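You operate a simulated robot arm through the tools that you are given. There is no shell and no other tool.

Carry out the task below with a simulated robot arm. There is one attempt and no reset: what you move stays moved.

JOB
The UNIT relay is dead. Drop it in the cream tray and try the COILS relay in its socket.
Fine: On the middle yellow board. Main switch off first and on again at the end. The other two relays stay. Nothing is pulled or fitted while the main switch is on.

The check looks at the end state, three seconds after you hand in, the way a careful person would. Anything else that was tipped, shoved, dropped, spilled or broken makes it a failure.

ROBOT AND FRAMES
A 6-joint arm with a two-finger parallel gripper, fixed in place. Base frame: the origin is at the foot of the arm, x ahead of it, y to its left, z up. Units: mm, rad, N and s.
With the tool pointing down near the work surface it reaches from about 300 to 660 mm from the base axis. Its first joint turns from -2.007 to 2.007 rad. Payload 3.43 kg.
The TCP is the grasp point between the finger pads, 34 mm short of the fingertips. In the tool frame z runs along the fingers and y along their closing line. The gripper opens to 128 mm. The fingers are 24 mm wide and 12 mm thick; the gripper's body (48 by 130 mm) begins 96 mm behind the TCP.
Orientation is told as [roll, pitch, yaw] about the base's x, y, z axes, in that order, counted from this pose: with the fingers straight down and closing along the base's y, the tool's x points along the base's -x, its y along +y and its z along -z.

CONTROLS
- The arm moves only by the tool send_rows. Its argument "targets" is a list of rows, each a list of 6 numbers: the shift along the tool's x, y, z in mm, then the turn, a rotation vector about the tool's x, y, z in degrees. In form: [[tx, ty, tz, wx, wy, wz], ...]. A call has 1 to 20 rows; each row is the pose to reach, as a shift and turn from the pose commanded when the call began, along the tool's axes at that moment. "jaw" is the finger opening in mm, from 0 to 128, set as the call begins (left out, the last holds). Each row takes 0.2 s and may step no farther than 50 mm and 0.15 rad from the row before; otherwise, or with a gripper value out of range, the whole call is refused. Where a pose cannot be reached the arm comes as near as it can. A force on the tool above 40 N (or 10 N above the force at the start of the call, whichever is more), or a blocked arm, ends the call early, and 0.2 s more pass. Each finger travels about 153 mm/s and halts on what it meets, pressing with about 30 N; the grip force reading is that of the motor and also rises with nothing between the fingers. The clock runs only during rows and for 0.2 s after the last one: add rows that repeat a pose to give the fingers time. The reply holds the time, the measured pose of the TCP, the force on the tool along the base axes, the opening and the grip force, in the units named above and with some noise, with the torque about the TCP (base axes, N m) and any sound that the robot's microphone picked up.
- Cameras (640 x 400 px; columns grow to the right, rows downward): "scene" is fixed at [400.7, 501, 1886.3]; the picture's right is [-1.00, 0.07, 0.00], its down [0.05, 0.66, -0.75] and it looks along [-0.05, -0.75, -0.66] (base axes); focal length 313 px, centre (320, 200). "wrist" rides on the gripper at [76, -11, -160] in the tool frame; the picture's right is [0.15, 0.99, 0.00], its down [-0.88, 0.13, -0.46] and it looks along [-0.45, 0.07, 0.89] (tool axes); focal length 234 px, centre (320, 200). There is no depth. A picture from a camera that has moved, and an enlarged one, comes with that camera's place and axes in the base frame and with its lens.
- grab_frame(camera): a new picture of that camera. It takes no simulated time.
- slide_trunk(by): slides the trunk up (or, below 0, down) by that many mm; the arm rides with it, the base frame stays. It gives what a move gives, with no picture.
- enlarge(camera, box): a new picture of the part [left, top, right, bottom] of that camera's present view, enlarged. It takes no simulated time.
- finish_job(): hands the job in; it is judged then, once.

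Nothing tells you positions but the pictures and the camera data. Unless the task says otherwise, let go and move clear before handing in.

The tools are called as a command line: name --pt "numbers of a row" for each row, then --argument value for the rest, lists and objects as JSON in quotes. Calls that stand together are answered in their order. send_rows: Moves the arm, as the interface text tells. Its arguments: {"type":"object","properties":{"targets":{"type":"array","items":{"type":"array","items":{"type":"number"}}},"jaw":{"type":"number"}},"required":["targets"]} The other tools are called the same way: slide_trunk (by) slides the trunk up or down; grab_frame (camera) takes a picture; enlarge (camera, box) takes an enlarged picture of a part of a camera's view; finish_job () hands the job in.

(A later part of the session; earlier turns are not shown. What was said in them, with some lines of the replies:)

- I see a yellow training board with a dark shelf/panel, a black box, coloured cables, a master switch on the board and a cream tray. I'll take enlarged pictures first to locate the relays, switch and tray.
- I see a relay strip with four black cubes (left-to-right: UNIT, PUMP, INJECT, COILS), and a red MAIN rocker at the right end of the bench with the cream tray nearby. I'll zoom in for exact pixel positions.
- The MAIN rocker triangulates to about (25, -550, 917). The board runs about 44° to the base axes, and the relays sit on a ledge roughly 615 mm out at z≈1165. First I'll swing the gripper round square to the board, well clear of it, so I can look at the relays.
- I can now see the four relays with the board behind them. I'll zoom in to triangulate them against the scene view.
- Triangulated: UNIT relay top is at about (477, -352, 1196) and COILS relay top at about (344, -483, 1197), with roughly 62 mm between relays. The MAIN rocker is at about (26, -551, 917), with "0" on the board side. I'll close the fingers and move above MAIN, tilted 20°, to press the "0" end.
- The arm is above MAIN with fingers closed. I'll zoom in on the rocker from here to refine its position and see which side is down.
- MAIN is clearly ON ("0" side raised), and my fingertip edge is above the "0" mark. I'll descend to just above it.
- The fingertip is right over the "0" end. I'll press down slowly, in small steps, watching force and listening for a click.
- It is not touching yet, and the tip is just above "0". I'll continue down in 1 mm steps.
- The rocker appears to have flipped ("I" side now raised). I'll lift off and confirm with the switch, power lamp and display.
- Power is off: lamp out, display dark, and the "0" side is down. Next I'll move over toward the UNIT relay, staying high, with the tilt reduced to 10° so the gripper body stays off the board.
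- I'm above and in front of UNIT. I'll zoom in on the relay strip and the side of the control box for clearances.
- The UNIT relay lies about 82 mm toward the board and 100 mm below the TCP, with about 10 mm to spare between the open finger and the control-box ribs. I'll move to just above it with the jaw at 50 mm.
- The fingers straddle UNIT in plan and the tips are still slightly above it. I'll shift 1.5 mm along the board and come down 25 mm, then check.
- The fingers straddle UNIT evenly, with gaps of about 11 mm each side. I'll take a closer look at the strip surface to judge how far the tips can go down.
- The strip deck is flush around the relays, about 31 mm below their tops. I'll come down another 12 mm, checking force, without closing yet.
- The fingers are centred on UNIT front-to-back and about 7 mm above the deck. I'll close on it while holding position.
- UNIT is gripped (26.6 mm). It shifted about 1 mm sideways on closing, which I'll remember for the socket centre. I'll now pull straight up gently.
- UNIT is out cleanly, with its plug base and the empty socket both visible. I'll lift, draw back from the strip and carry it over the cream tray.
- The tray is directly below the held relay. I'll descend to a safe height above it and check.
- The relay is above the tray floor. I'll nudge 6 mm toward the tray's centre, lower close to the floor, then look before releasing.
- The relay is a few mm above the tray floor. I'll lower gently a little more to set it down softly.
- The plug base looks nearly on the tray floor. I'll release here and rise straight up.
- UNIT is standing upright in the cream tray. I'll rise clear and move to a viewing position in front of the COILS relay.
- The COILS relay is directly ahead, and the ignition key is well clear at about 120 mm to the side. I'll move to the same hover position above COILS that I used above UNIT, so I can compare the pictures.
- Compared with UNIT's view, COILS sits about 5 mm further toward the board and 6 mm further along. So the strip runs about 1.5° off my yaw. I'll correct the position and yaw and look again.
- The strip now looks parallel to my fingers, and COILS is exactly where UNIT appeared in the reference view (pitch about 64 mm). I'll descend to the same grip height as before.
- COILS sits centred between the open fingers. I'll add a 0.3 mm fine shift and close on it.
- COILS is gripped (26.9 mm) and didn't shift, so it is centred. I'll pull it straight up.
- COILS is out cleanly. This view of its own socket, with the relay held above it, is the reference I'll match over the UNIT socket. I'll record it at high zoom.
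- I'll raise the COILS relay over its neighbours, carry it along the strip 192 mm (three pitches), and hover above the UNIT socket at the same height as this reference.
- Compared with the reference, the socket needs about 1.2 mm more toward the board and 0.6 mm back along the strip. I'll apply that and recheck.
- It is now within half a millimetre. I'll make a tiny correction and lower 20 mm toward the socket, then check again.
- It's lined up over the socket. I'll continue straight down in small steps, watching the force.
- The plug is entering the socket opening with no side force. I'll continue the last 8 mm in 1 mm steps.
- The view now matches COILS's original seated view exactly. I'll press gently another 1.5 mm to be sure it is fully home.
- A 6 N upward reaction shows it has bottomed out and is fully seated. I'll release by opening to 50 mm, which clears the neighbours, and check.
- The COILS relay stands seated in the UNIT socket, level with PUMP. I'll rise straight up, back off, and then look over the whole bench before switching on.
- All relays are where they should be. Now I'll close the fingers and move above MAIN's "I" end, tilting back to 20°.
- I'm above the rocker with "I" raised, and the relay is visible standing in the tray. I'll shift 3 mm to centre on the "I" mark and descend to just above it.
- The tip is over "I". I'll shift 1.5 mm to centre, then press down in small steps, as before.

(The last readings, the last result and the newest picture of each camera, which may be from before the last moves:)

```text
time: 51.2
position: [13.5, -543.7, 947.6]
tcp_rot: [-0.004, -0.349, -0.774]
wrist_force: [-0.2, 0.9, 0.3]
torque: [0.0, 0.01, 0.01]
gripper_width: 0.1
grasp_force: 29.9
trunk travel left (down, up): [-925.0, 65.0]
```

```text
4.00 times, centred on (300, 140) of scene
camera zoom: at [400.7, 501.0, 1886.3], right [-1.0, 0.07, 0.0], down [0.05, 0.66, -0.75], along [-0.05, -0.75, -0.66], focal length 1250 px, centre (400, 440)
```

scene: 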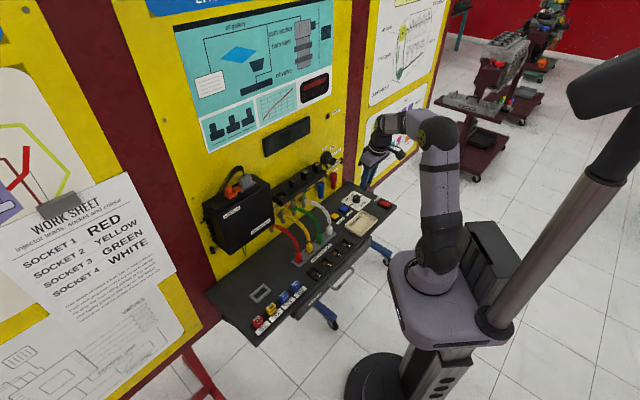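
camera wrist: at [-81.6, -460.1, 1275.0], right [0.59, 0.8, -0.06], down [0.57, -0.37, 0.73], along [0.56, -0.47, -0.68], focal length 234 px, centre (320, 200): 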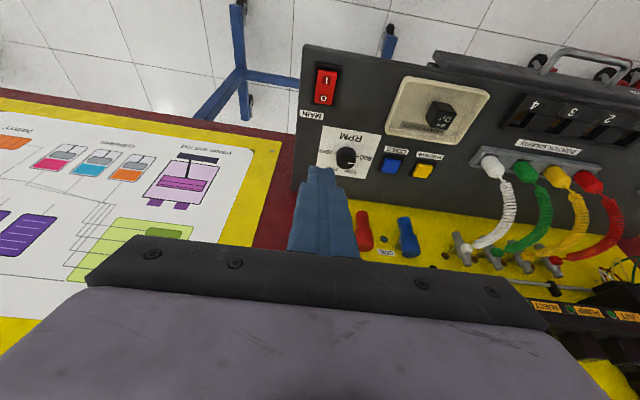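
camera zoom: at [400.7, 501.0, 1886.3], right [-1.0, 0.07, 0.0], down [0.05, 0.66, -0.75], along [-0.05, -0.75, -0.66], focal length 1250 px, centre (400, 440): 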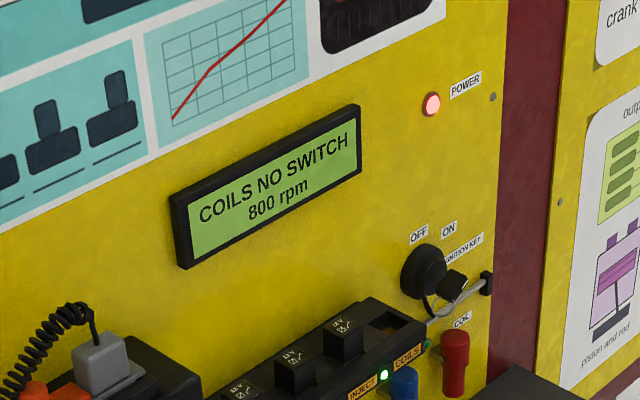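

Power is back on, and the display now reads "COILS NO SWITCH / 800 rpm", so the UNIT socket works. I'll lift clear and do a final check.

send_rows --pt "-6.8 0 -18.8 0 0 0" --pt "-22.2 0 -61.1 0 0 0" --pt "-37.6 0 -103.4 0 0 0" --pt "-53 0 -145.6 0 0 0" --pt "-68.4 0 -187.9 0 0 0" --pt "-83.8 0 -230.2 0 0 0" --pt "-83.8 0 -230.2 0 0 0"

grab_frame --camera "scene"

enlarge --camera "scene" --box '[330, 180, 410, 240]'

enlarge --camera "scene" --box '[260, 150, 350, 220]'

enlarge --camera "scene" --box '[190, 100, 430, 250]'

```text
time: 52.8
position: [14.2, -542.7, 1192.8]
tcp_rot: [-0.005, -0.349, -0.773]
wrist_force: [0.4, -0.4, 0.4]
torque: [0.03, 0.0, 0.03]
gripper_width: 0.0
grasp_force: 29.7
trunk travel left (down, up): [-925.0, 65.0]
```

```text
taken
```

scene: 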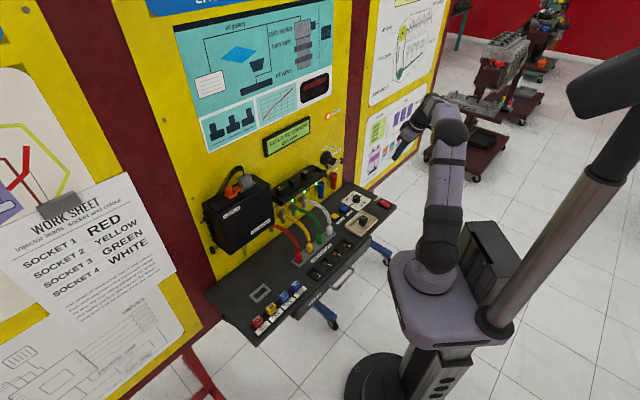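

```text
6.67 times, centred on (370, 210) of scene
camera zoom: at [400.7, 501.0, 1886.3], right [-1.0, 0.07, 0.0], down [0.05, 0.66, -0.75], along [-0.05, -0.75, -0.66], focal length 2084 px, centre (-13, 133)
```

zoom: 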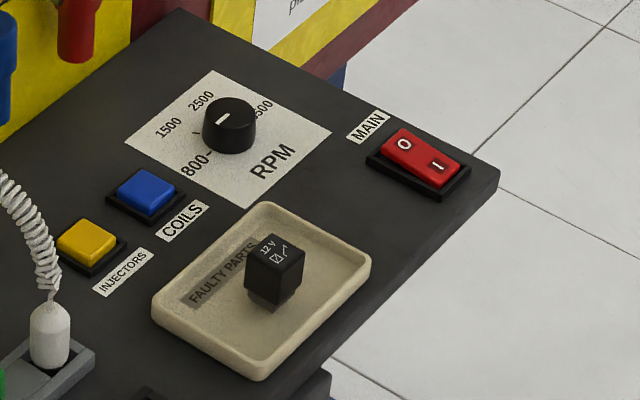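

```text
5.71 times, centred on (305, 185) of scene
camera zoom: at [400.7, 501.0, 1886.3], right [-1.0, 0.07, 0.0], down [0.05, 0.66, -0.75], along [-0.05, -0.75, -0.66], focal length 1786 px, centre (406, 286)
```

zoom: 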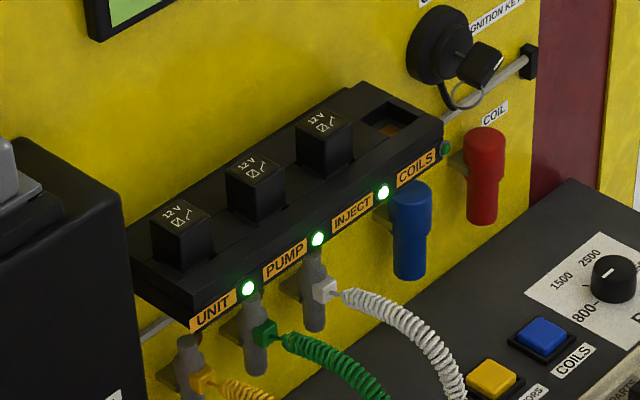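

```text
2.67 times, centred on (310, 175) of scene
camera zoom: at [400.7, 501.0, 1886.3], right [-1.0, 0.07, 0.0], down [0.05, 0.66, -0.75], along [-0.05, -0.75, -0.66], focal length 834 px, centre (347, 267)
```

zoom: 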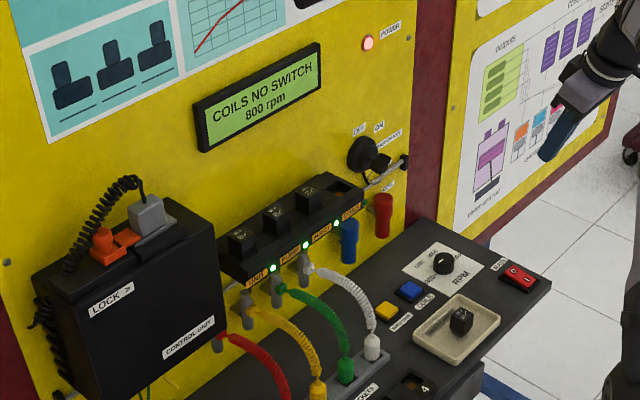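

The UNIT, PUMP and INJECT lamps are lit, the COILS socket is empty, and the dead relay stands in the cream tray. MAIN is on and nothing else moved. The arm is clear, so I'm handing in.

finish_job

```text
The job is handed in.
```

The dead UNIT relay is in the cream tray and the COILS relay is now seated in the UNIT socket. The main switch went off before anything was pulled and back on at the end.

With power back on, the display changed from "UNIT NO SWITCH / no speed" to "COILS NO SWITCH / 800 rpm". So the UNIT circuit works with the COILS relay, and the COILS socket is empty.

- **Lamps:** UNIT, PUMP and INJECT are lit; COILS is not.
- **Other relays:** PUMP and INJECT stayed in place.
- **Rest of the bench:** in the final pictures nothing was tipped, shoved or dropped, and the arm is clear with nothing in the gripper.
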